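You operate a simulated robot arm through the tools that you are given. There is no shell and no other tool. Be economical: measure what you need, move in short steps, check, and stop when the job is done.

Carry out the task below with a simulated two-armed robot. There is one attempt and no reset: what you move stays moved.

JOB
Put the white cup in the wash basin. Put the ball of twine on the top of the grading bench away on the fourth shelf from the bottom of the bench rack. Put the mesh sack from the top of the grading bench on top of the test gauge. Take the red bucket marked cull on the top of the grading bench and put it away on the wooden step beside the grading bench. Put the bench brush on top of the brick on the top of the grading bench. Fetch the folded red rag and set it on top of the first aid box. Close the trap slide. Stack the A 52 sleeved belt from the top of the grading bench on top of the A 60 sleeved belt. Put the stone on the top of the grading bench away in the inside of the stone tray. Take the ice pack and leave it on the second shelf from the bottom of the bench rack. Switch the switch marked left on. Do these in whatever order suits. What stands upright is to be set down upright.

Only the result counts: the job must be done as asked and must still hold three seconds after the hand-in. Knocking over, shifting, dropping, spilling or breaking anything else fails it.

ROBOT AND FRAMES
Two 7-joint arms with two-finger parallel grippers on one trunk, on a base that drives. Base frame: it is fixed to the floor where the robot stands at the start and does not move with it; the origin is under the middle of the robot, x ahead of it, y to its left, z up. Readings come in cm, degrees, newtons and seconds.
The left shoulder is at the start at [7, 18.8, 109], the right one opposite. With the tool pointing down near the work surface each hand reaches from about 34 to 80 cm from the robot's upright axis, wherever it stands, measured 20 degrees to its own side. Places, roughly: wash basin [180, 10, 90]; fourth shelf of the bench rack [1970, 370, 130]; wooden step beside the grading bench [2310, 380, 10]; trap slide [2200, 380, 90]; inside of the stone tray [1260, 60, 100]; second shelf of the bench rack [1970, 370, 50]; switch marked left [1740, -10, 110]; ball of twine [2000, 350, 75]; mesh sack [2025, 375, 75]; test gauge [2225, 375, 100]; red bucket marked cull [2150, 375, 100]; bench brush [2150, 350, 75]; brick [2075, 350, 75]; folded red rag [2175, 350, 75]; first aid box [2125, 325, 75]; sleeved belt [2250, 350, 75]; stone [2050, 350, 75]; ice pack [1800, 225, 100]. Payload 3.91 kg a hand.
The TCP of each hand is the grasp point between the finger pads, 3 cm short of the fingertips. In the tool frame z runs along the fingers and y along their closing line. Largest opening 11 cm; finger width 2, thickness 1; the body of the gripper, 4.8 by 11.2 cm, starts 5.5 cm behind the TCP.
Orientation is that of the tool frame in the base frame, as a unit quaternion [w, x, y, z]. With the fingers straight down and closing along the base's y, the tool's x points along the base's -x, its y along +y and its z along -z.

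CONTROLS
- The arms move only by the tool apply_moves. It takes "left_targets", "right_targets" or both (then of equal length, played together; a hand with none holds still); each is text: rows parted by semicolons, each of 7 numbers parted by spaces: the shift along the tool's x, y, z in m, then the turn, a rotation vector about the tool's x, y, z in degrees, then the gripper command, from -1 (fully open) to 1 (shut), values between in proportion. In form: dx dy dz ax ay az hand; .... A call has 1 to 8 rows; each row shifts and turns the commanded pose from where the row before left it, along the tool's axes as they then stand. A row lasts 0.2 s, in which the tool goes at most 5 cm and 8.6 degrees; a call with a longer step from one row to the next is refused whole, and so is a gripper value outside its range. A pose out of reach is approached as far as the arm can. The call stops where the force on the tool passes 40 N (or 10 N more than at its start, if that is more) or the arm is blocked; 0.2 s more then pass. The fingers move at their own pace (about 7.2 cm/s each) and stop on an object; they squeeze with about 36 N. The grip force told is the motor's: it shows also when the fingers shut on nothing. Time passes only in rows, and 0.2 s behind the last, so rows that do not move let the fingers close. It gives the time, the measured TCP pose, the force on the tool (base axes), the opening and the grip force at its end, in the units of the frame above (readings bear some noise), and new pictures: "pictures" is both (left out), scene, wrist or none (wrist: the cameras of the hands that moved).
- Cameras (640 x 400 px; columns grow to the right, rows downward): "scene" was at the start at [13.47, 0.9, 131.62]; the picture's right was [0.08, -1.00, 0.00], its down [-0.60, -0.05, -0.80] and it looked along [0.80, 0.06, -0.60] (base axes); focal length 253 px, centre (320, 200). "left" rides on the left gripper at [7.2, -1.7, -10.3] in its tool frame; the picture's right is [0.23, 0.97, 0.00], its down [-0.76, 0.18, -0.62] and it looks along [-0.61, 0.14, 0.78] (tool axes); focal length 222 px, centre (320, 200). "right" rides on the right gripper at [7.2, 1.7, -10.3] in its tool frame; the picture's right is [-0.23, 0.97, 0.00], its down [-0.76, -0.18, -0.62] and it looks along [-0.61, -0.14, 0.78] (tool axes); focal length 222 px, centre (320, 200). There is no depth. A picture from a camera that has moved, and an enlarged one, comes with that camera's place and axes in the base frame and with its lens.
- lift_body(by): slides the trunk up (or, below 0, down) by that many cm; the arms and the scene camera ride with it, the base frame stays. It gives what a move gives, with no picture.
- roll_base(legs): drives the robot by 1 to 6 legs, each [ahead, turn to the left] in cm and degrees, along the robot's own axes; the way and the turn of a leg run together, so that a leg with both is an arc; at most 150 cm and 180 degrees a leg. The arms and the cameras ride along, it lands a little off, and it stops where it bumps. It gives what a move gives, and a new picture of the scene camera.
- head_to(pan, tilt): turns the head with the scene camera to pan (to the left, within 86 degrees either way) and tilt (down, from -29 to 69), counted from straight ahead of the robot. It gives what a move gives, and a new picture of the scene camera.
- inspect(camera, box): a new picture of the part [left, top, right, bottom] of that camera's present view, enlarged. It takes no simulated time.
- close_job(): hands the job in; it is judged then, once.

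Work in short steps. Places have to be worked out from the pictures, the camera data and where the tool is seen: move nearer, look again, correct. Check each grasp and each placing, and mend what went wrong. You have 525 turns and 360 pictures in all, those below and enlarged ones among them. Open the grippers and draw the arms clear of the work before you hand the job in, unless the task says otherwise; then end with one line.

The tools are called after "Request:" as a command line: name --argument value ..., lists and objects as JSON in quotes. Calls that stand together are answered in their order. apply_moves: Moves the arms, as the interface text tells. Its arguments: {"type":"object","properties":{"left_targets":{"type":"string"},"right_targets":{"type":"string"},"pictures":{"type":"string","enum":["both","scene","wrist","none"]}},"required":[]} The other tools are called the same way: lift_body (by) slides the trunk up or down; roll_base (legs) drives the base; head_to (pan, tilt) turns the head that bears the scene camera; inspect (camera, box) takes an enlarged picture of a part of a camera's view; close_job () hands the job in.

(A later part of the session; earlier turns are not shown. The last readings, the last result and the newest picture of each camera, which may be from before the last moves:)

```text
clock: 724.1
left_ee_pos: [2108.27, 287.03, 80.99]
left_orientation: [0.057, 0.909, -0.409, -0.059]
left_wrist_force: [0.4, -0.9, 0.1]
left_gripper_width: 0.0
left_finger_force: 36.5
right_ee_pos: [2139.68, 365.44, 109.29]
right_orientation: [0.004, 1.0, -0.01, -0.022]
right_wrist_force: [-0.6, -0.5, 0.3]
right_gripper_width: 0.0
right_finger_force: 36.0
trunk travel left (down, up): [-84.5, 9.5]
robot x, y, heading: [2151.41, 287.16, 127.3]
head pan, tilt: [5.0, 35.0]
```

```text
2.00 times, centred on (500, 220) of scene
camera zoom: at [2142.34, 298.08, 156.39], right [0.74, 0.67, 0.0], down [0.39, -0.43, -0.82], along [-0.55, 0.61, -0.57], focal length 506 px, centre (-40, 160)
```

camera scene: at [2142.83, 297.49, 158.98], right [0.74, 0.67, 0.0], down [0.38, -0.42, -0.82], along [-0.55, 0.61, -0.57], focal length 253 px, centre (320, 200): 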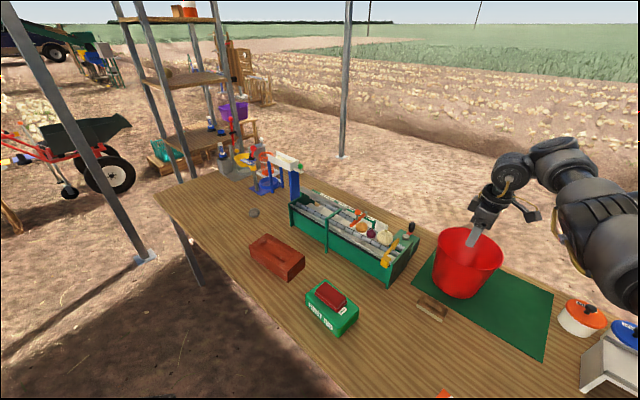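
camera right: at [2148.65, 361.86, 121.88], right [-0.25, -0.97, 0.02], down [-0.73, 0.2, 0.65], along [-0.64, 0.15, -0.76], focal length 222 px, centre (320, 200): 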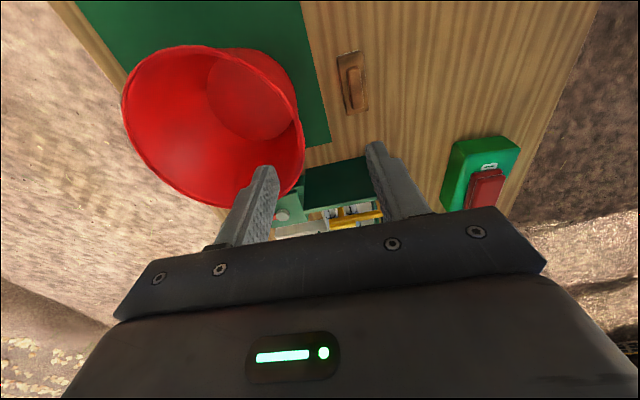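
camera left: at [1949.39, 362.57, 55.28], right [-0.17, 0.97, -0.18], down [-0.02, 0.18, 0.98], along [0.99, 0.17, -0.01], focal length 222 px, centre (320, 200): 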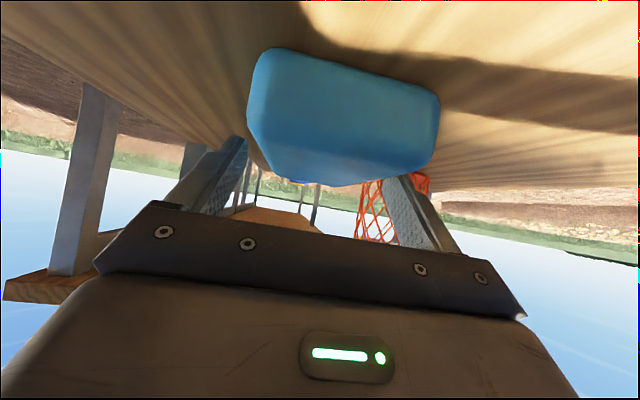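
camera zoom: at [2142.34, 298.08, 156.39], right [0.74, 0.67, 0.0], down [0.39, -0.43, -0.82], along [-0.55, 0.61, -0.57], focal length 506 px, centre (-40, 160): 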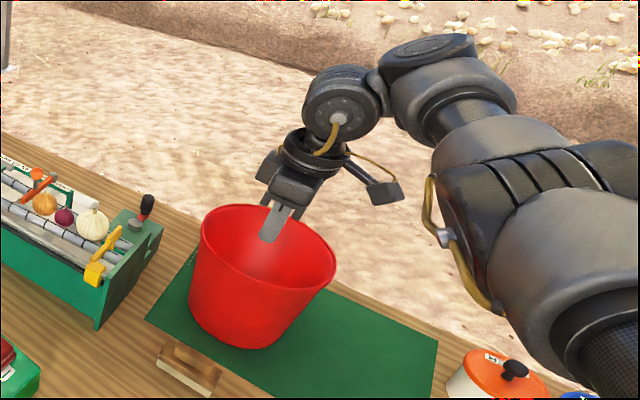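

The fingers closed just above the rim: it is at z≈96.5, with the front rim at y≈366.6. I reopen, roll forward 1.3 cm, and go lower.

Request:
apply_moves --right_targets "0 0 0 0 0 0 -0.2;0 0 0 0 0 0 -0.2;0 0 0 0 0 0 -0.2" --pictures "none"

Request:
roll_base --legs '[[1.4, 0]]'

Request:
lift_body --by -10

Request:
inspect --camera "right" --box '[60, 0, 500, 275]'

```text
clock: 724.9
left_ee_pos: [2108.16, 287.12, 81.03]
left_orientation: [0.057, 0.909, -0.409, -0.06]
left_wrist_force: [0.0, 0.6, 0.5]
left_gripper_width: 0.02
left_finger_force: 36.0
right_ee_pos: [2139.71, 365.43, 109.32]
right_orientation: [0.005, 1.0, -0.011, -0.022]
right_wrist_force: [0.1, 0.9, -0.3]
right_gripper_width: 6.61
right_finger_force: 0.1
trunk travel left (down, up): [-84.5, 9.5]
robot x, y, heading: [2151.55, 287.36, 127.1]
head pan, tilt: [5.0, 35.0]
```

```text
clock: 725.7
left_ee_pos: [2107.6, 288.11, 81.23]
left_orientation: [0.056, 0.909, -0.409, -0.062]
left_wrist_force: [0.5, -0.7, 0.3]
left_gripper_width: 0.0
left_finger_force: 36.1
right_ee_pos: [2139.11, 366.32, 109.46]
right_orientation: [0.002, 1.0, -0.01, -0.024]
right_wrist_force: [0.4, -0.5, 0.2]
right_gripper_width: 6.62
right_finger_force: 0.1
trunk travel left (down, up): [-84.5, 9.5]
robot x, y, heading: [2150.31, 288.35, 127.2]
head pan, tilt: [5.0, 35.0]
camera scene: at [2141.79, 298.79, 156.45], right [0.74, 0.67, 0.0], down [0.38, -0.42, -0.82], along [-0.55, 0.61, -0.57], focal length 253 px, centre (320, 200)
```

scene: 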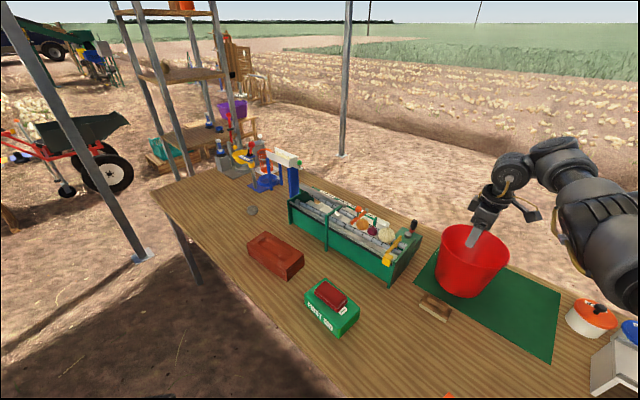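

```text
clock: 727.0
left_ee_pos: [2107.43, 288.21, 71.08]
left_orientation: [0.057, 0.908, -0.41, -0.06]
left_wrist_force: [0.1, 0.4, 0.0]
left_gripper_width: 0.01
left_finger_force: 35.6
right_ee_pos: [2138.89, 366.52, 99.38]
right_orientation: [0.004, 1.0, -0.01, -0.022]
right_wrist_force: [-0.4, -0.2, 0.3]
right_gripper_width: 6.59
right_finger_force: 0.2
trunk travel left (down, up): [-74.5, 19.5]
robot x, y, heading: [2150.74, 288.67, 127.0]
head pan, tilt: [5.0, 35.0]
```

```text
1.45 times, centred on (280, 138) of right
camera zoom: at [2146.49, 364.96, 109.42], right [-0.25, -0.97, 0.02], down [-0.73, 0.2, 0.66], along [-0.64, 0.15, -0.75], focal length 323 px, centre (378, 291)
```

zoom: 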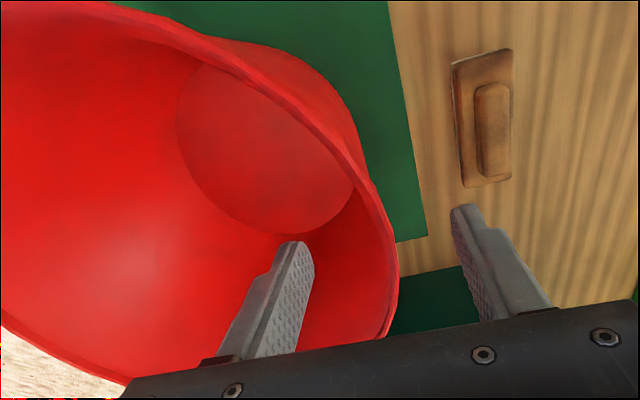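

Request:
lift_body --by -4

Request:
apply_moves --right_targets "0 0 0 0 0 0 0.5;0 0 0 0 0 0 1;0 0 0 0 0 0 1;0 0 0 0 0 0 1;0 0 0 0 0 0 1" --pictures "none"

```text
clock: 727.8
left_ee_pos: [2107.37, 288.19, 67.15]
left_orientation: [0.056, 0.908, -0.41, -0.061]
left_wrist_force: [-0.9, 0.6, -0.4]
left_gripper_width: 0.0
left_finger_force: 35.8
right_ee_pos: [2138.82, 366.46, 95.34]
right_orientation: [0.005, 1.0, -0.011, -0.023]
right_wrist_force: [0.4, -0.5, -0.6]
right_gripper_width: 6.59
right_finger_force: 0.1
trunk travel left (down, up): [-70.5, 23.5]
robot x, y, heading: [2150.69, 288.41, 127.2]
head pan, tilt: [5.0, 35.0]
```

```text
clock: 729.0
left_ee_pos: [2107.48, 288.18, 67.16]
left_orientation: [0.057, 0.909, -0.409, -0.06]
left_wrist_force: [0.2, 0.3, -0.1]
left_gripper_width: 0.01
left_finger_force: 35.6
right_ee_pos: [2139.08, 366.52, 95.46]
right_orientation: [0.002, 1.0, -0.013, -0.023]
right_wrist_force: [5.0, 6.0, 6.8]
right_gripper_width: 1.47
right_finger_force: 35.4
trunk travel left (down, up): [-70.5, 23.5]
robot x, y, heading: [2150.22, 288.4, 127.1]
head pan, tilt: [5.0, 35.0]
```

Gripped the wall (1.5 cm). I lift and check.

Request:
lift_body --by 20

Request:
inspect --camera "scene" --box '[380, 100, 640, 330]'

```text
clock: 731.2
left_ee_pos: [2107.32, 288.14, 87.12]
left_orientation: [0.058, 0.908, -0.411, -0.059]
left_wrist_force: [-0.2, -0.7, 0.0]
left_gripper_width: 0.0
left_finger_force: 36.4
right_ee_pos: [2138.92, 366.7, 115.32]
right_orientation: [0.005, 1.0, -0.01, -0.023]
right_wrist_force: [-0.4, 0.2, -2.6]
right_gripper_width: 0.57
right_finger_force: 35.6
trunk travel left (down, up): [-90.5, 3.5]
robot x, y, heading: [2150.69, 288.68, 127.0]
head pan, tilt: [5.0, 35.0]
```

```text
1.74 times, centred on (510, 215) of scene
camera zoom: at [2141.51, 299.26, 162.39], right [0.74, 0.67, 0.0], down [0.39, -0.43, -0.82], along [-0.55, 0.61, -0.57], focal length 440 px, centre (-10, 174)
```

zoom: 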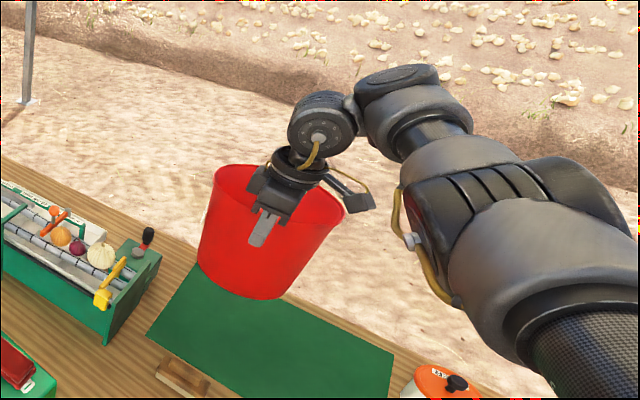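

The bucket hangs upright enough. I back off and drive around to the east side, toward the wooden step.

Request:
roll_base --legs '[[-55, 0], [0, -127], [150, 0], [52, 0], [0, 140]]'

```text
clock: 749.2
left_ee_pos: [2409.72, 279.0, 87.04]
left_orientation: [0.028, -0.035, 0.996, 0.078]
left_wrist_force: [0.3, 0.4, -0.3]
left_gripper_width: 0.0
left_finger_force: 35.6
right_ee_pos: [2453.04, 206.47, 114.86]
right_orientation: [0.016, -0.434, 0.901, 0.016]
right_wrist_force: [0.4, -0.1, -2.8]
right_gripper_width: 0.54
right_finger_force: 36.0
trunk travel left (down, up): [-90.5, 3.5]
robot x, y, heading: [2383.7, 244.55, -0.4]
head pan, tilt: [5.0, 35.0]
stopped in leg 4: the robot was blocked; the commanded pose is now the measured one
camera scene: at [2397.55, 245.42, 162.33], right [0.08, -1.0, 0.0], down [-0.57, -0.05, -0.82], along [0.81, 0.07, -0.58], focal length 253 px, centre (320, 200)
```

scene: 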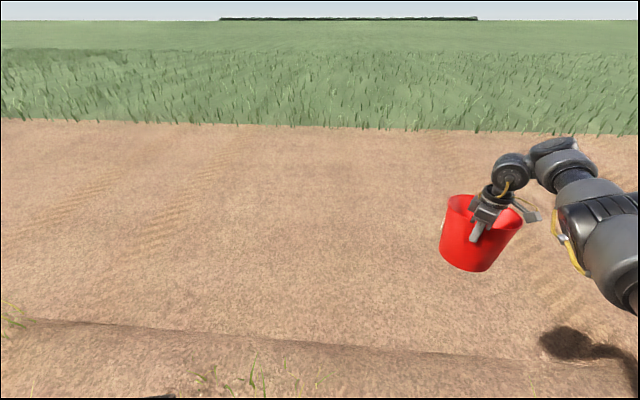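

Request:
roll_base --legs '[[-10, 0], [0, 125]]'

```text
clock: 755.6
left_ee_pos: [2330.14, 245.69, 87.19]
left_orientation: [0.057, 0.902, -0.423, -0.062]
left_wrist_force: [0.0, -0.2, -0.1]
left_gripper_width: 0.01
left_finger_force: 36.6
right_ee_pos: [2363.97, 323.07, 115.27]
right_orientation: [0.005, 0.999, -0.026, -0.022]
right_wrist_force: [-0.5, -0.1, -3.9]
right_gripper_width: 0.48
right_finger_force: 36.2
trunk travel left (down, up): [-90.5, 3.5]
robot x, y, heading: [2373.13, 244.34, 125.1]
head pan, tilt: [5.0, 35.0]
camera scene: at [2364.59, 255.67, 162.39], right [0.76, 0.65, 0.0], down [0.37, -0.44, -0.82], along [-0.53, 0.62, -0.57], focal length 253 px, centre (320, 200)
```

scene: 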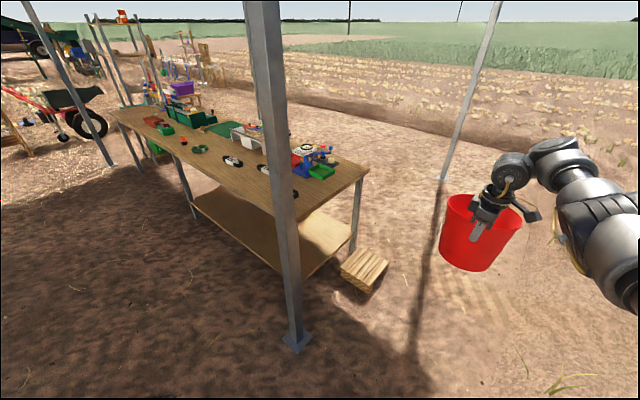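

Request:
inspect --camera "scene" --box '[280, 200, 440, 320]'

```text
3.33 times, centred on (360, 260) of scene
camera zoom: at [2364.59, 255.67, 162.39], right [0.76, 0.65, 0.0], down [0.37, -0.44, -0.82], along [-0.53, 0.62, -0.57], focal length 843 px, centre (187, 0)
```

zoom: 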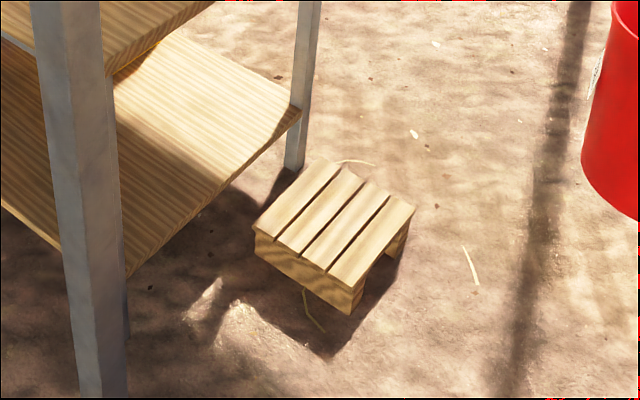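

The step: centre ≈[2306.7, 375.5], top z≈11, 24×28 cm. I lower the right arm first, then drive to [2371, 314] at heading 167° so the bucket hangs over the step.

Request:
apply_moves --right_targets "0 0 0.035 0 0 0 1;0 0 0.035 0 0 0 1;0 0 0.035 0 0 0 1;0 0 0.035 0 0 0 1;0 0 0 0 0 0 1" --pictures "none"

Request:
roll_base --legs '[[0, -33.5], [70, 0], [0, 75.5]]'

```text
clock: 756.8
left_ee_pos: [2330.04, 245.63, 87.11]
left_orientation: [0.056, 0.902, -0.423, -0.061]
left_wrist_force: [0.1, 0.1, -1.0]
left_gripper_width: 0.0
left_finger_force: 35.6
right_ee_pos: [2364.5, 321.54, 103.24]
right_orientation: [0.004, 0.999, -0.026, -0.023]
right_wrist_force: [-0.6, -0.6, -3.0]
right_gripper_width: 0.51
right_finger_force: 36.2
right hand out of reach, approached as far as the arm can: row 2, 3, 4
trunk travel left (down, up): [-90.5, 3.5]
robot x, y, heading: [2373.15, 244.38, 125.3]
head pan, tilt: [5.0, 35.0]
```

```text
clock: 765.5
left_ee_pos: [2338.27, 286.78, 87.08]
left_orientation: [0.074, 0.994, -0.073, -0.037]
left_wrist_force: [-0.6, -0.6, -0.8]
left_gripper_width: 0.0
left_finger_force: 36.3
right_ee_pos: [2313.26, 366.09, 103.13]
right_orientation: [0.011, 0.943, 0.332, -0.02]
right_wrist_force: [1.0, 0.1, -2.9]
right_gripper_width: 0.45
right_finger_force: 35.9
trunk travel left (down, up): [-90.5, 3.5]
robot x, y, heading: [2371.11, 314.8, 167.1]
head pan, tilt: [5.0, 35.0]
camera scene: at [2357.37, 317.26, 162.39], right [0.14, 0.99, 0.0], down [0.57, -0.08, -0.82], along [-0.81, 0.11, -0.57], focal length 253 px, centre (320, 200)
```

scene: 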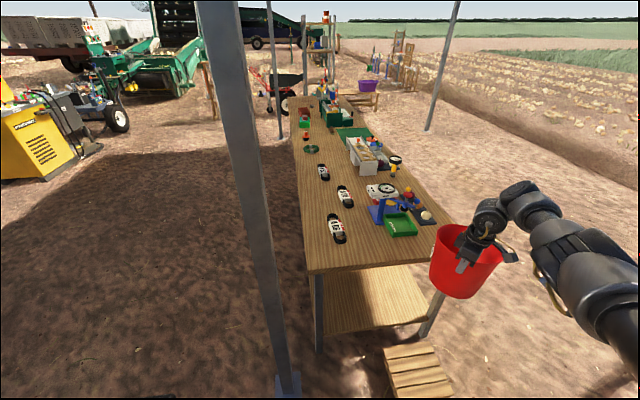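

The bucket hangs above the step. I lower the trunk in stages.

Request:
lift_body --by -40

Request:
lift_body --by -28

Request:
inspect --camera "scene" --box '[340, 180, 640, 400]'

```text
clock: 769.3
left_ee_pos: [2338.12, 286.71, 47.08]
left_orientation: [0.075, 0.994, -0.073, -0.037]
left_wrist_force: [-0.1, -0.7, -0.6]
left_gripper_width: 0.0
left_finger_force: 35.7
right_ee_pos: [2313.26, 366.12, 63.15]
right_orientation: [0.012, 0.943, 0.331, -0.019]
right_wrist_force: [-0.1, 0.7, -2.6]
right_gripper_width: 0.47
right_finger_force: 36.3
trunk travel left (down, up): [-50.5, 43.5]
robot x, y, heading: [2371.6, 314.61, 167.3]
head pan, tilt: [5.0, 35.0]
```

```text
clock: 772.2
left_ee_pos: [2338.3, 286.72, 19.09]
left_orientation: [0.075, 0.994, -0.073, -0.037]
left_wrist_force: [0.3, 0.2, -0.4]
left_gripper_width: 0.0
left_finger_force: 36.3
right_ee_pos: [2313.19, 366.03, 35.18]
right_orientation: [0.011, 0.943, 0.332, -0.02]
right_wrist_force: [-0.9, -1.0, -2.3]
right_gripper_width: 0.38
right_finger_force: 35.9
trunk travel left (down, up): [-22.5, 71.5]
robot x, y, heading: [2371.33, 314.43, 167.3]
head pan, tilt: [5.0, 35.0]
```

```text
1.82 times, centred on (490, 290) of scene
camera zoom: at [2357.41, 317.21, 94.4], right [0.14, 0.99, 0.0], down [0.57, -0.08, -0.82], along [-0.81, 0.11, -0.57], focal length 460 px, centre (11, 36)
```

zoom: 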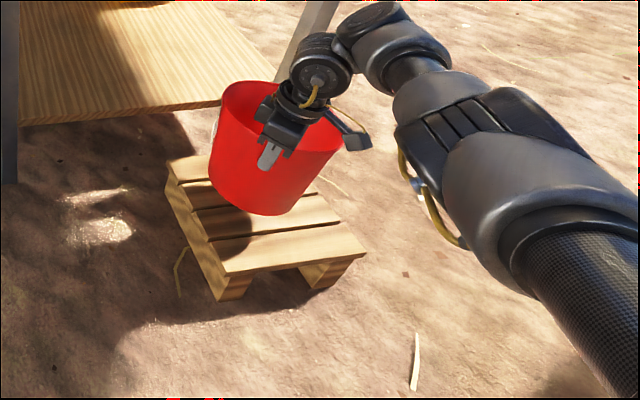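

Aligned over the step's middle. I lower the remaining distance.

Request:
lift_body --by -7

Request:
lift_body --by -2

Request:
inspect --camera "scene" --box '[340, 180, 640, 400]'

```text
clock: 773.2
left_ee_pos: [2338.31, 286.67, 12.08]
left_orientation: [0.073, 0.994, -0.073, -0.038]
left_wrist_force: [0.3, -0.1, 0.4]
left_gripper_width: 0.0
left_finger_force: 35.9
right_ee_pos: [2313.2, 366.13, 28.6]
right_orientation: [0.009, 0.943, 0.331, -0.022]
right_wrist_force: [5.2, -3.6, 14.5]
right_gripper_width: 0.44
right_finger_force: 35.6
trunk travel left (down, up): [-15.5, 78.5]
robot x, y, heading: [2371.08, 314.77, 167.3]
head pan, tilt: [5.0, 35.0]
```

```text
clock: 773.9
left_ee_pos: [2338.29, 286.8, 10.21]
left_orientation: [0.072, 0.994, -0.073, -0.039]
left_wrist_force: [0.4, 0.0, 0.1]
left_gripper_width: 0.0
left_finger_force: 35.8
right_ee_pos: [2313.13, 366.26, 26.74]
right_orientation: [0.008, 0.943, 0.332, -0.024]
right_wrist_force: [1.7, -1.6, 30.9]
right_gripper_width: 0.95
right_finger_force: 35.8
trunk travel left (down, up): [-13.5, 80.5]
robot x, y, heading: [2371.7, 314.41, 167.1]
head pan, tilt: [5.0, 35.0]
```

```text
1.82 times, centred on (490, 290) of scene
camera zoom: at [2357.68, 316.94, 85.47], right [0.14, 0.99, 0.0], down [0.57, -0.08, -0.82], along [-0.81, 0.11, -0.57], focal length 460 px, centre (11, 36)
```

zoom: 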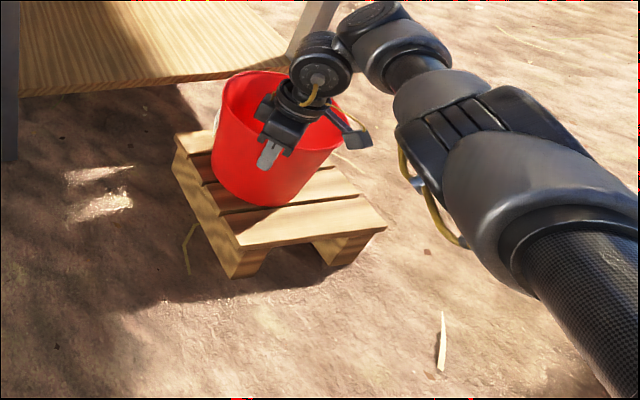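

The bucket stands on the step. I open and raise straight up.

Request:
apply_moves --right_targets "0 0 0 0 0 0 0.6;0 0 0 0 0 0 0.3;0 0 0 0 0 0 0.3;0 0 0 0 0 0 0.3" --pictures "none"

Request:
lift_body --by 25

Request:
inspect --camera "scene" --box '[340, 180, 640, 400]'

```text
clock: 774.9
left_ee_pos: [2338.33, 286.72, 10.04]
left_orientation: [0.074, 0.994, -0.074, -0.037]
left_wrist_force: [0.0, -0.6, -0.1]
left_gripper_width: 0.0
left_finger_force: 35.4
right_ee_pos: [2313.23, 366.24, 26.25]
right_orientation: [0.012, 0.943, 0.332, -0.02]
right_wrist_force: [-0.4, 0.3, 0.4]
right_gripper_width: 3.83
right_finger_force: 0.1
trunk travel left (down, up): [-13.5, 80.5]
robot x, y, heading: [2371.01, 314.67, 167.2]
head pan, tilt: [5.0, 35.0]
```

```text
clock: 777.5
left_ee_pos: [2338.3, 286.74, 35.07]
left_orientation: [0.074, 0.994, -0.073, -0.038]
left_wrist_force: [-0.3, 0.0, 0.8]
left_gripper_width: 0.0
left_finger_force: 36.0
right_ee_pos: [2313.18, 366.13, 51.26]
right_orientation: [0.011, 0.943, 0.331, -0.02]
right_wrist_force: [0.3, -0.1, 0.9]
right_gripper_width: 3.84
right_finger_force: 0.1
trunk travel left (down, up): [-38.5, 55.5]
robot x, y, heading: [2370.92, 314.99, 167.1]
head pan, tilt: [5.0, 35.0]
```

```text
1.82 times, centred on (490, 290) of scene
camera zoom: at [2357.41, 317.19, 110.39], right [0.14, 0.99, 0.0], down [0.57, -0.08, -0.82], along [-0.81, 0.11, -0.57], focal length 460 px, centre (11, 36)
```

zoom: 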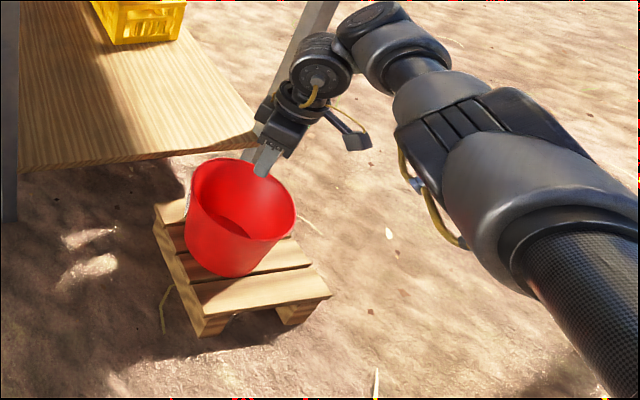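

Bucket done. I raise the trunk and zoom in on the belts and gauge at this end of the bench.

Request:
lift_body --by 40

Request:
lift_body --by 14

Request:
inspect --camera "scene" --box '[280, 120, 450, 270]'

```text
clock: 781.3
left_ee_pos: [2338.24, 286.74, 75.0]
left_orientation: [0.074, 0.994, -0.073, -0.036]
left_wrist_force: [-0.2, 0.4, 0.2]
left_gripper_width: 0.0
left_finger_force: 35.8
right_ee_pos: [2313.16, 366.11, 91.32]
right_orientation: [0.011, 0.943, 0.331, -0.021]
right_wrist_force: [0.7, 0.5, -0.5]
right_gripper_width: 3.86
right_finger_force: 0.0
trunk travel left (down, up): [-78.5, 15.5]
robot x, y, heading: [2371.42, 314.82, 167.4]
head pan, tilt: [5.0, 35.0]
```

```text
clock: 783.0
left_ee_pos: [2338.22, 286.7, 89.12]
left_orientation: [0.074, 0.994, -0.073, -0.037]
left_wrist_force: [0.5, 0.1, 0.3]
left_gripper_width: 0.02
left_finger_force: 36.0
right_ee_pos: [2313.3, 365.96, 105.4]
right_orientation: [0.012, 0.943, 0.331, -0.02]
right_wrist_force: [0.2, -0.3, -0.4]
right_gripper_width: 3.83
right_finger_force: 0.0
trunk travel left (down, up): [-92.5, 1.5]
robot x, y, heading: [2371.44, 314.76, 167.3]
head pan, tilt: [5.0, 35.0]
```

```text
2.67 times, centred on (365, 195) of scene
camera zoom: at [2357.41, 317.19, 164.39], right [0.14, 0.99, 0.0], down [0.57, -0.08, -0.82], along [-0.81, 0.11, -0.57], focal length 675 px, centre (200, 213)
```

zoom: 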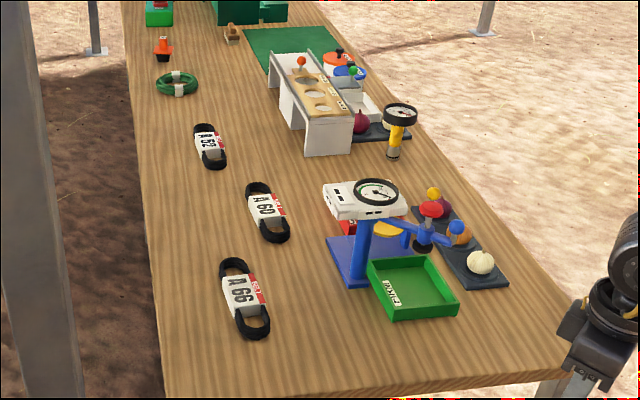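

The belts are A52 (far), A60 (middle), A66 (near); the yellow-stemmed dial looks like the test gauge. I go round to the south side for the A52 belt at ≈[2211.5, 340].

Request:
roll_base --legs '[[0, -180], [0, -77], [72, 0], [0, -90], [132, 0], [0, -53]]'

Request:
roll_base --legs '[[24, 0]]'

Request:
inspect --camera "right" --box '[0, 0, 640, 400]'

```text
clock: 810.0
left_ee_pos: [2195.26, 238.47, 89.1]
left_orientation: [0.057, 0.914, -0.397, -0.059]
left_wrist_force: [-0.2, 0.0, -0.3]
left_gripper_width: 0.0
left_finger_force: 35.9
right_ee_pos: [2225.16, 316.13, 105.28]
right_orientation: [0.005, 1.0, 0.002, -0.022]
right_wrist_force: [0.7, 0.1, 0.0]
right_gripper_width: 3.87
right_finger_force: 0.1
trunk travel left (down, up): [-92.5, 1.5]
robot x, y, heading: [2238.62, 239.97, 128.6]
head pan, tilt: [5.0, 35.0]
camera scene: at [2229.13, 250.32, 164.4], right [0.72, 0.69, 0.0], down [0.4, -0.41, -0.82], along [-0.57, 0.59, -0.57], focal length 253 px, centre (320, 200)
```

scene: 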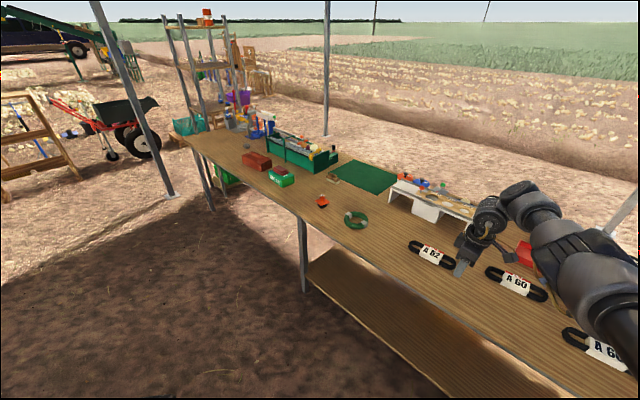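

```text
clock: 811.8
left_ee_pos: [2180.59, 257.11, 89.08]
left_orientation: [0.058, 0.914, -0.397, -0.059]
left_wrist_force: [0.4, -0.4, -0.3]
left_gripper_width: 0.01
left_finger_force: 35.6
right_ee_pos: [2210.57, 334.79, 105.38]
right_orientation: [0.004, 1.0, 0.001, -0.023]
right_wrist_force: [-0.4, -1.0, 0.4]
right_gripper_width: 3.85
right_finger_force: 0.0
trunk travel left (down, up): [-92.5, 1.5]
robot x, y, heading: [2223.74, 258.62, 128.4]
head pan, tilt: [5.0, 35.0]
camera scene: at [2214.43, 268.86, 164.42], right [0.73, 0.69, 0.0], down [0.39, -0.42, -0.82], along [-0.56, 0.59, -0.57], focal length 253 px, centre (320, 200)
```

scene: 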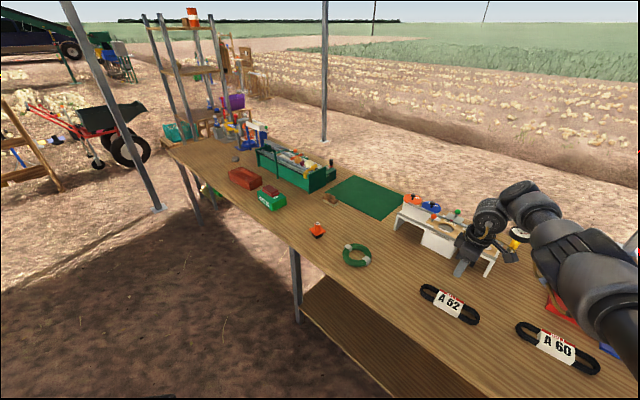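

```text
1.00 times, centred on (320, 200) of right
camera zoom: at [2218.25, 333.37, 115.45], right [-0.23, -0.97, 0.02], down [-0.73, 0.18, 0.66], along [-0.64, 0.13, -0.75], focal length 222 px, centre (320, 200)
```

zoom: 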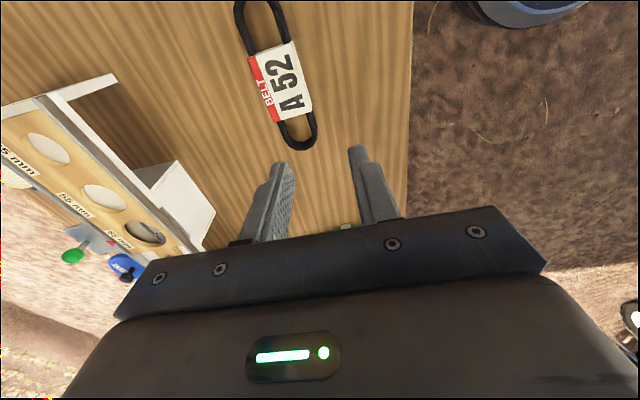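

The A52 belt's sleeve is at [2211.8, 339.6]. I open, roll forward 6 cm, shift the hand along x and lower.

Request:
roll_base --legs '[[6, 0]]'

Request:
apply_moves --right_targets "0.025 0 0 0 0 0 -1;0.02 0 0 0 0 0 -1;0 0 0 0 0 0 -1;0 0 0 0 0 0 -1" --pictures "none"

Request:
lift_body --by -17

Request:
inspect --camera "right" --box '[0, 0, 640, 400]'

```text
clock: 812.8
left_ee_pos: [2177.45, 261.29, 89.26]
left_orientation: [0.056, 0.914, -0.398, -0.062]
left_wrist_force: [0.5, -1.4, 0.0]
left_gripper_width: 0.0
left_finger_force: 35.5
right_ee_pos: [2207.4, 338.92, 105.9]
right_orientation: [0.001, 1.0, 0.001, -0.026]
right_wrist_force: [0.8, -1.5, 0.7]
right_gripper_width: 3.85
right_finger_force: 0.0
trunk travel left (down, up): [-92.5, 1.5]
robot x, y, heading: [2220.18, 263.34, 128.8]
head pan, tilt: [5.0, 35.0]
camera scene: at [2211.49, 272.62, 164.53], right [0.73, 0.69, 0.0], down [0.39, -0.41, -0.82], along [-0.57, 0.6, -0.57], focal length 253 px, centre (320, 200)
```

scene: 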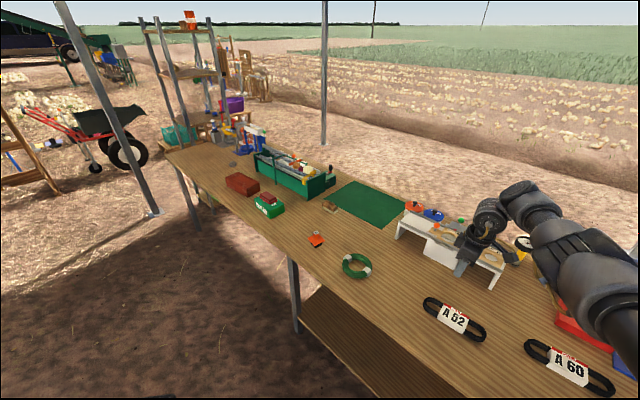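

```text
clock: 813.8
left_ee_pos: [2176.87, 261.87, 89.11]
left_orientation: [0.058, 0.913, -0.399, -0.06]
left_wrist_force: [-0.5, 0.3, -0.5]
left_gripper_width: 0.0
left_finger_force: 36.1
right_ee_pos: [2211.06, 339.99, 104.96]
right_orientation: [0.007, 1.0, 0.0, -0.022]
right_wrist_force: [-0.2, 0.3, -0.1]
right_gripper_width: 11.02
right_finger_force: 0.1
right hand out of reach, approached as far as the arm can: row 2
trunk travel left (down, up): [-92.5, 1.5]
robot x, y, heading: [2219.77, 262.86, 128.4]
head pan, tilt: [5.0, 35.0]
```

```text
clock: 815.7
left_ee_pos: [2176.82, 261.85, 72.06]
left_orientation: [0.058, 0.913, -0.399, -0.059]
left_wrist_force: [-0.8, -0.2, -0.1]
left_gripper_width: 0.0
left_finger_force: 36.0
right_ee_pos: [2210.9, 339.97, 87.95]
right_orientation: [0.007, 1.0, 0.0, -0.021]
right_wrist_force: [-0.4, 0.4, -0.5]
right_gripper_width: 11.02
right_finger_force: 0.1
trunk travel left (down, up): [-75.5, 18.5]
robot x, y, heading: [2220.06, 263.31, 128.4]
head pan, tilt: [5.0, 35.0]
```

```text
1.00 times, centred on (320, 200) of right
camera zoom: at [2218.49, 338.5, 98.15], right [-0.23, -0.97, 0.02], down [-0.73, 0.19, 0.65], along [-0.64, 0.13, -0.76], focal length 222 px, centre (320, 200)
```

zoom: 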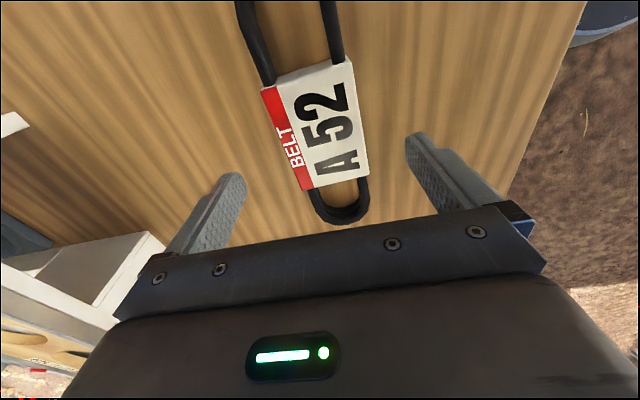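

Well centred. I lower the last 4.4 cm, grip and lift.

Request:
lift_body --by -4.4

Request:
apply_moves --right_targets "0 0 0 0 0 0 0;0 0 0 0 0 0 1;0 0 0 0 0 0 1;0 0 0 0 0 0 1;0 0 0 0 0 0 1" --pictures "none"

Request:
lift_body --by 17

Request:
inspect --camera "right" --box '[0, 0, 640, 400]'

```text
clock: 816.5
left_ee_pos: [2176.87, 261.87, 67.7]
left_orientation: [0.058, 0.913, -0.398, -0.059]
left_wrist_force: [1.2, 0.4, -0.4]
left_gripper_width: 0.0
left_finger_force: 35.8
right_ee_pos: [2210.89, 339.9, 83.49]
right_orientation: [0.007, 1.0, 0.001, -0.022]
right_wrist_force: [0.1, -0.1, 0.1]
right_gripper_width: 10.99
right_finger_force: 0.1
trunk travel left (down, up): [-71.1, 22.9]
robot x, y, heading: [2219.98, 263.25, 128.3]
head pan, tilt: [5.0, 35.0]
```

```text
clock: 817.8
left_ee_pos: [2177.06, 261.91, 67.63]
left_orientation: [0.059, 0.913, -0.398, -0.059]
left_wrist_force: [0.4, -0.3, 0.1]
left_gripper_width: 0.0
left_finger_force: 35.4
right_ee_pos: [2210.91, 339.82, 83.53]
right_orientation: [0.007, 1.0, 0.001, -0.022]
right_wrist_force: [-1.1, 0.0, 1.1]
right_gripper_width: 5.98
right_finger_force: 35.6
trunk travel left (down, up): [-71.1, 22.9]
robot x, y, heading: [2219.76, 263.15, 128.5]
head pan, tilt: [5.0, 35.0]
```

```text
clock: 819.7
left_ee_pos: [2176.94, 261.98, 84.64]
left_orientation: [0.059, 0.913, -0.399, -0.058]
left_wrist_force: [-0.5, -0.4, 0.3]
left_gripper_width: 0.0
left_finger_force: 36.6
right_ee_pos: [2210.95, 339.86, 100.48]
right_orientation: [0.006, 1.0, 0.0, -0.021]
right_wrist_force: [1.3, -0.3, -1.3]
right_gripper_width: 5.97
right_finger_force: 35.6
trunk travel left (down, up): [-88.1, 5.9]
robot x, y, heading: [2220.09, 263.32, 128.4]
head pan, tilt: [5.0, 35.0]
```

```text
1.00 times, centred on (320, 200) of right
camera zoom: at [2218.48, 338.54, 110.69], right [-0.23, -0.97, 0.02], down [-0.73, 0.19, 0.65], along [-0.64, 0.13, -0.76], focal length 222 px, centre (320, 200)
```

zoom: 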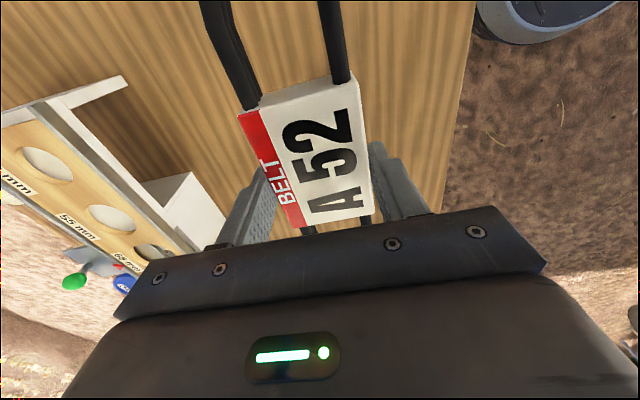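

A52 held. I shift the base so it comes above the A60 belt at ≈[2241.4, 347.5].

Request:
roll_base --legs '[[0, -128.4], [35.3, 0], [0, 128.4], [7, 0]]'

Request:
inspect --camera "right" --box '[0, 0, 640, 400]'

```text
clock: 830.4
left_ee_pos: [2229.56, 298.02, 84.74]
left_orientation: [-0.024, -0.623, 0.778, 0.08]
left_wrist_force: [-0.6, 0.3, -0.6]
left_gripper_width: 0.0
left_finger_force: 35.2
right_ee_pos: [2314.49, 313.1, 100.43]
right_orientation: [-0.002, 0.878, -0.479, -0.019]
right_wrist_force: [1.6, -1.2, -0.5]
right_gripper_width: 5.93
right_finger_force: 35.8
trunk travel left (down, up): [-88.1, 5.9]
robot x, y, heading: [2254.95, 262.86, 73.0]
head pan, tilt: [5.0, 35.0]
stopped in leg 3: the robot was blocked; the commanded pose is now the measured one
camera scene: at [2258.4, 276.59, 160.02], right [0.98, -0.21, 0.0], down [-0.12, -0.56, -0.82], along [0.17, 0.8, -0.57], focal length 253 px, centre (320, 200)
```

scene: 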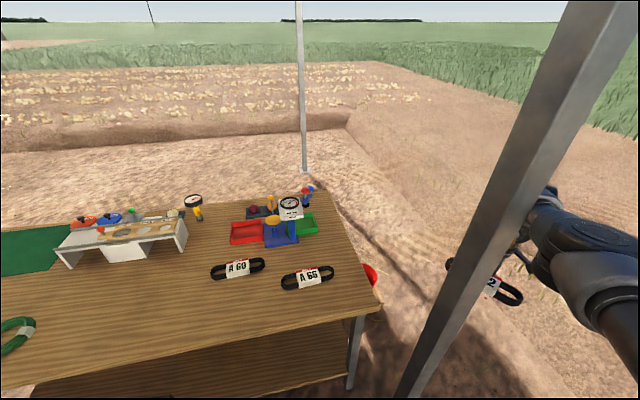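

```text
1.00 times, centred on (320, 200) of right
camera zoom: at [2317.37, 306.02, 110.63], right [-0.94, -0.34, 0.02], down [-0.24, 0.72, 0.65], along [-0.23, 0.6, -0.76], focal length 222 px, centre (320, 200)
```

zoom: 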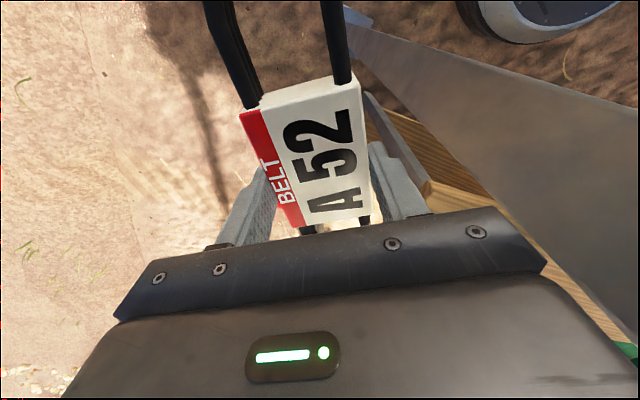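

The arm met the canopy post on that turn. I turn the other way round instead, away from the post.

Request:
roll_base --legs '[[0, -160], [0, -144.6], [7, 0]]'

Request:
inspect --camera "right" --box '[0, 0, 640, 400]'

```text
clock: 843.8
left_ee_pos: [2210.57, 262.68, 85.27]
left_orientation: [0.054, 0.916, -0.391, -0.068]
left_wrist_force: [0.3, -1.6, 0.2]
left_gripper_width: 0.0
left_finger_force: 36.2
right_ee_pos: [2245.06, 342.89, 101.92]
right_orientation: [-0.002, 1.0, -0.007, -0.022]
right_wrist_force: [2.0, -0.9, -0.5]
right_gripper_width: 5.93
right_finger_force: 35.9
trunk travel left (down, up): [-88.1, 5.9]
robot x, y, heading: [2252.74, 265.99, 128.2]
head pan, tilt: [5.0, 35.0]
stopped in leg 3: the robot was blocked; the commanded pose is now the measured one
camera scene: at [2244.51, 275.23, 160.19], right [0.73, 0.69, 0.0], down [0.39, -0.41, -0.83], along [-0.57, 0.6, -0.56], focal length 253 px, centre (320, 200)
```

scene: 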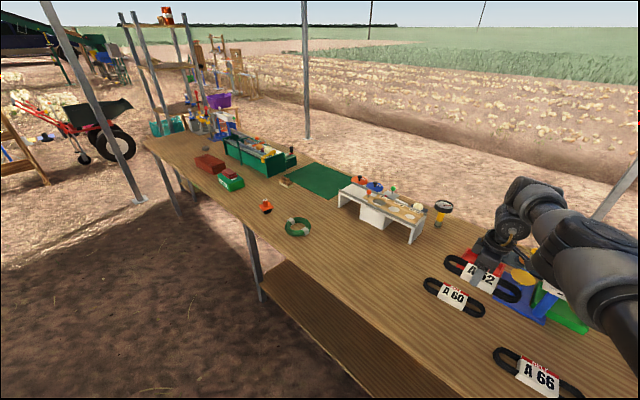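

```text
1.00 times, centred on (320, 200) of right
camera zoom: at [2252.71, 341.16, 111.89], right [-0.24, -0.97, 0.01], down [-0.73, 0.19, 0.66], along [-0.64, 0.15, -0.75], focal length 222 px, centre (320, 200)
```

zoom: 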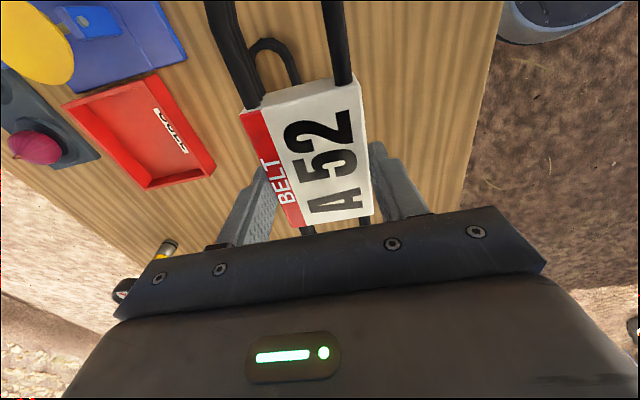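

Request:
lift_body --by 5

Request:
roll_base --legs '[[5, 0]]'

```text
clock: 844.7
left_ee_pos: [2209.73, 264.09, 89.75]
left_orientation: [0.058, 0.916, -0.392, -0.062]
left_wrist_force: [-0.9, 0.1, 0.5]
left_gripper_width: 0.0
left_finger_force: 36.2
right_ee_pos: [2244.09, 344.07, 105.46]
right_orientation: [0.005, 1.0, -0.007, -0.017]
right_wrist_force: [0.0, 1.0, -3.2]
right_gripper_width: 5.92
right_finger_force: 36.1
trunk travel left (down, up): [-93.1, 0.9]
robot x, y, heading: [2252.59, 266.1, 128.7]
head pan, tilt: [5.0, 35.0]
```

```text
clock: 845.7
left_ee_pos: [2207.48, 266.96, 90.0]
left_orientation: [0.054, 0.916, -0.392, -0.067]
left_wrist_force: [0.7, -0.9, 0.1]
left_gripper_width: 0.0
left_finger_force: 36.0
right_ee_pos: [2241.78, 347.04, 106.6]
right_orientation: [-0.001, 1.0, -0.007, -0.02]
right_wrist_force: [0.9, -0.4, -1.2]
right_gripper_width: 5.93
right_finger_force: 36.1
trunk travel left (down, up): [-93.1, 0.9]
robot x, y, heading: [2249.94, 269.82, 128.2]
head pan, tilt: [5.0, 35.0]
camera scene: at [2241.07, 279.63, 165.14], right [0.73, 0.69, 0.0], down [0.39, -0.41, -0.82], along [-0.56, 0.6, -0.57], focal length 253 px, centre (320, 200)
```

scene: 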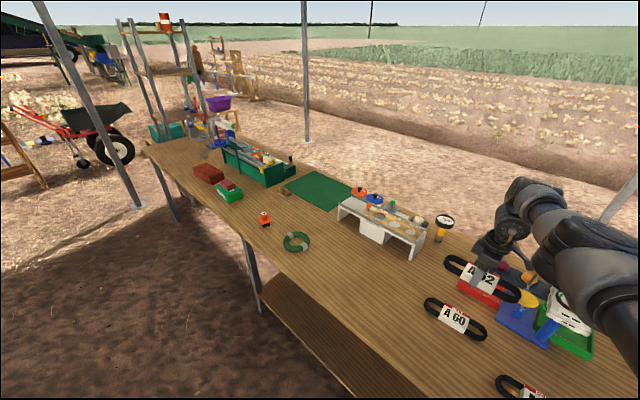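

It moved freely. The A52 belt is now above A60; I lower the trunk 15 cm and check alignment.

Request:
lift_body --by -15

Request:
inspect --camera "scene" --box '[400, 230, 600, 370]'

Request:
inspect --camera "right" --box '[100, 0, 500, 250]'

```text
clock: 847.4
left_ee_pos: [2206.98, 267.56, 74.82]
left_orientation: [0.057, 0.916, -0.391, -0.062]
left_wrist_force: [-0.8, 0.1, -1.1]
left_gripper_width: 0.0
left_finger_force: 36.1
right_ee_pos: [2241.16, 347.77, 90.84]
right_orientation: [0.004, 1.0, -0.008, -0.017]
right_wrist_force: [0.0, 0.0, -0.3]
right_gripper_width: 5.93
right_finger_force: 35.8
trunk travel left (down, up): [-78.1, 15.9]
robot x, y, heading: [2249.28, 270.11, 128.2]
head pan, tilt: [5.0, 35.0]
```

```text
2.86 times, centred on (500, 300) of scene
camera zoom: at [2240.18, 280.8, 150.01], right [0.73, 0.69, 0.0], down [0.39, -0.42, -0.82], along [-0.56, 0.6, -0.57], focal length 723 px, centre (-194, -86)
```

zoom: 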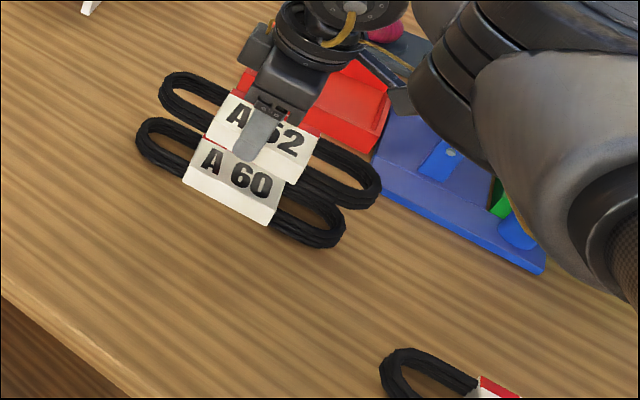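

```text
1.60 times, centred on (300, 125) of right
camera zoom: at [2248.71, 346.2, 101.05], right [-0.24, -0.97, 0.01], down [-0.74, 0.19, 0.65], along [-0.63, 0.15, -0.76], focal length 355 px, centre (352, 320)
```

zoom: 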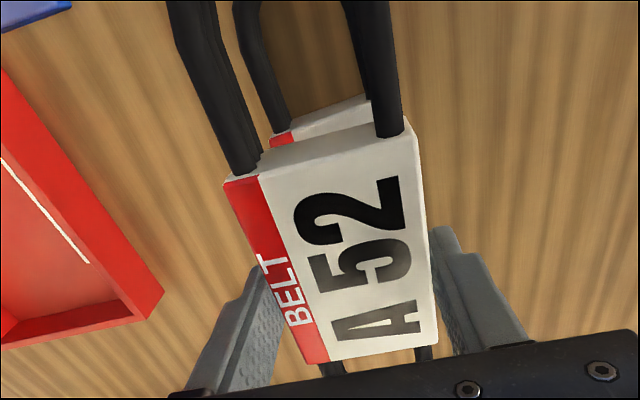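

The two belts line up within half a centimetre. I lower until contact.

Request:
lift_body --by -3.6

Request:
lift_body --by -0.8

```text
clock: 848.2
left_ee_pos: [2206.94, 267.63, 71.23]
left_orientation: [0.056, 0.916, -0.392, -0.062]
left_wrist_force: [-0.9, 0.0, 1.2]
left_gripper_width: 0.0
left_finger_force: 35.8
right_ee_pos: [2241.14, 347.85, 87.27]
right_orientation: [0.003, 1.0, -0.007, -0.018]
right_wrist_force: [1.2, 0.5, -1.8]
right_gripper_width: 5.92
right_finger_force: 35.3
trunk travel left (down, up): [-74.5, 19.5]
robot x, y, heading: [2249.61, 270.33, 128.1]
head pan, tilt: [5.0, 35.0]
```

```text
clock: 848.8
left_ee_pos: [2206.91, 267.51, 70.42]
left_orientation: [0.057, 0.916, -0.392, -0.062]
left_wrist_force: [0.1, 0.2, 0.4]
left_gripper_width: 0.0
left_finger_force: 36.0
right_ee_pos: [2241.09, 347.72, 86.56]
right_orientation: [0.003, 1.0, -0.007, -0.019]
right_wrist_force: [0.0, -1.2, 7.3]
right_gripper_width: 5.94
right_finger_force: 36.4
trunk travel left (down, up): [-73.7, 20.3]
robot x, y, heading: [2249.52, 270.12, 128.3]
head pan, tilt: [5.0, 35.0]
```

Contact (7 N). I release and rise, then check the stack.

Request:
apply_moves --right_targets "0 0 0 0 0 0 0;0 0 0 0 0 0 -0.5;0 0 0 0 0 0 -0.6;0 0 0 0 0 0 -0.6" --pictures "none"

Request:
lift_body --by 17

Request:
inspect --camera "right" --box '[0, 0, 640, 400]'

```text
clock: 849.8
left_ee_pos: [2206.9, 267.64, 70.45]
left_orientation: [0.056, 0.916, -0.392, -0.062]
left_wrist_force: [-0.2, 0.7, -0.1]
left_gripper_width: 0.0
left_finger_force: 35.8
right_ee_pos: [2241.16, 347.82, 86.33]
right_orientation: [0.003, 1.0, -0.007, -0.018]
right_wrist_force: [0.2, -0.4, 0.3]
right_gripper_width: 8.78
right_finger_force: 0.0
trunk travel left (down, up): [-73.7, 20.3]
robot x, y, heading: [2249.71, 270.49, 128.4]
head pan, tilt: [5.0, 35.0]
```

```text
clock: 851.7
left_ee_pos: [2206.92, 267.59, 87.45]
left_orientation: [0.056, 0.917, -0.391, -0.062]
left_wrist_force: [0.5, -0.7, 0.3]
left_gripper_width: 0.0
left_finger_force: 35.6
right_ee_pos: [2241.19, 347.75, 103.49]
right_orientation: [0.004, 1.0, -0.007, -0.018]
right_wrist_force: [-0.3, -0.9, -0.6]
right_gripper_width: 8.81
right_finger_force: 0.1
trunk travel left (down, up): [-90.7, 3.3]
robot x, y, heading: [2249.64, 270.5, 128.3]
head pan, tilt: [5.0, 35.0]
```

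```text
1.00 times, centred on (320, 200) of right
camera zoom: at [2248.69, 346.23, 113.6], right [-0.24, -0.97, 0.01], down [-0.74, 0.19, 0.65], along [-0.63, 0.15, -0.76], focal length 222 px, centre (320, 200)
```

zoom: 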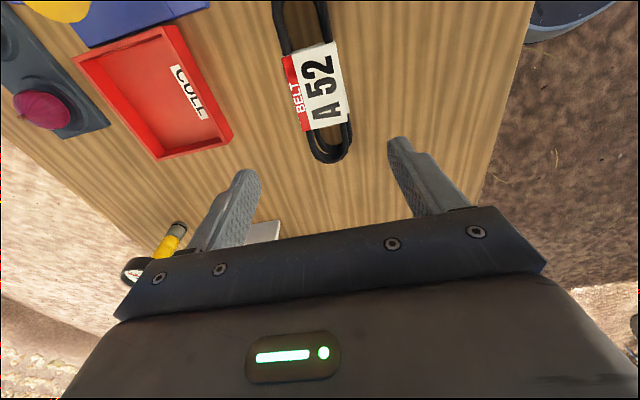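

A52 lies neatly on A60. Next the trap slide: I zoom in on the white sizing trestle from here.

Request:
inspect --camera "scene" --box '[330, 170, 460, 260]'

```text
4.44 times, centred on (395, 215) of scene
camera zoom: at [2240.14, 280.85, 162.59], right [0.73, 0.69, 0.0], down [0.39, -0.42, -0.82], along [-0.56, 0.6, -0.57], focal length 1124 px, centre (-13, 133)
```

zoom: 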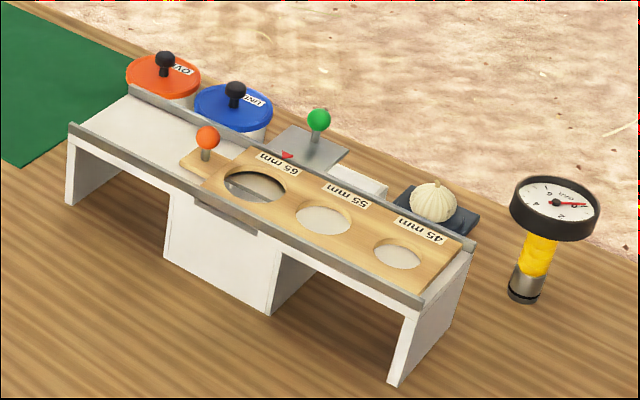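

Now it's clear: the grey metal slide with the green knob sticking out at the back is the trap slide (to be pushed in, best from the north side). I first do the brush from here: drive to bring the hand over it at ≈[2138.8, 358].

Request:
roll_base --legs '[[0, 51.7], [92, 0], [0, -52], [12, 0]]'

Request:
inspect --camera "right" --box '[0, 0, 640, 400]'

```text
clock: 862.0
left_ee_pos: [2107.46, 276.73, 87.45]
left_orientation: [0.057, 0.916, -0.393, -0.062]
left_wrist_force: [-0.7, -0.8, 0.1]
left_gripper_width: 0.0
left_finger_force: 36.1
right_ee_pos: [2141.82, 356.88, 103.41]
right_orientation: [0.002, 1.0, -0.008, -0.018]
right_wrist_force: [0.0, -0.5, 0.2]
right_gripper_width: 8.79
right_finger_force: 0.0
trunk travel left (down, up): [-90.7, 3.3]
robot x, y, heading: [2150.02, 279.42, 128.2]
head pan, tilt: [5.0, 35.0]
camera scene: at [2140.67, 289.93, 162.62], right [0.73, 0.69, 0.0], down [0.39, -0.42, -0.82], along [-0.56, 0.6, -0.57], focal length 253 px, centre (320, 200)
```

scene: 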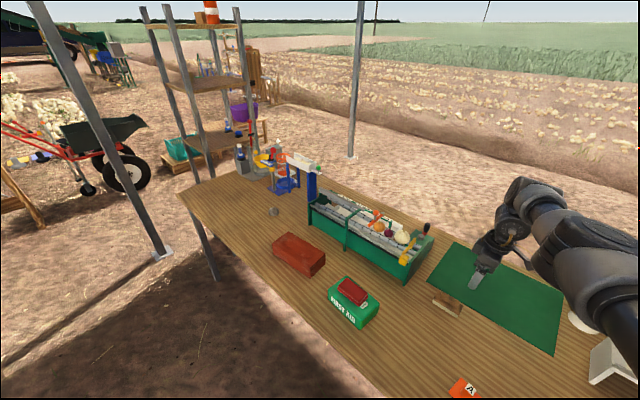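

```text
1.00 times, centred on (320, 200) of right
camera zoom: at [2149.24, 355.35, 113.68], right [-0.24, -0.97, 0.01], down [-0.74, 0.19, 0.65], along [-0.63, 0.15, -0.76], focal length 222 px, centre (320, 200)
```

zoom: 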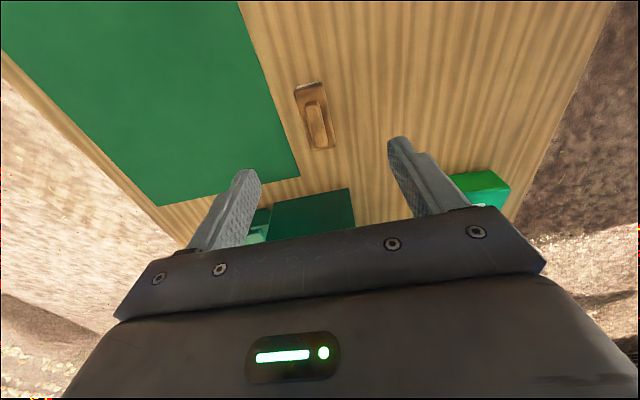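

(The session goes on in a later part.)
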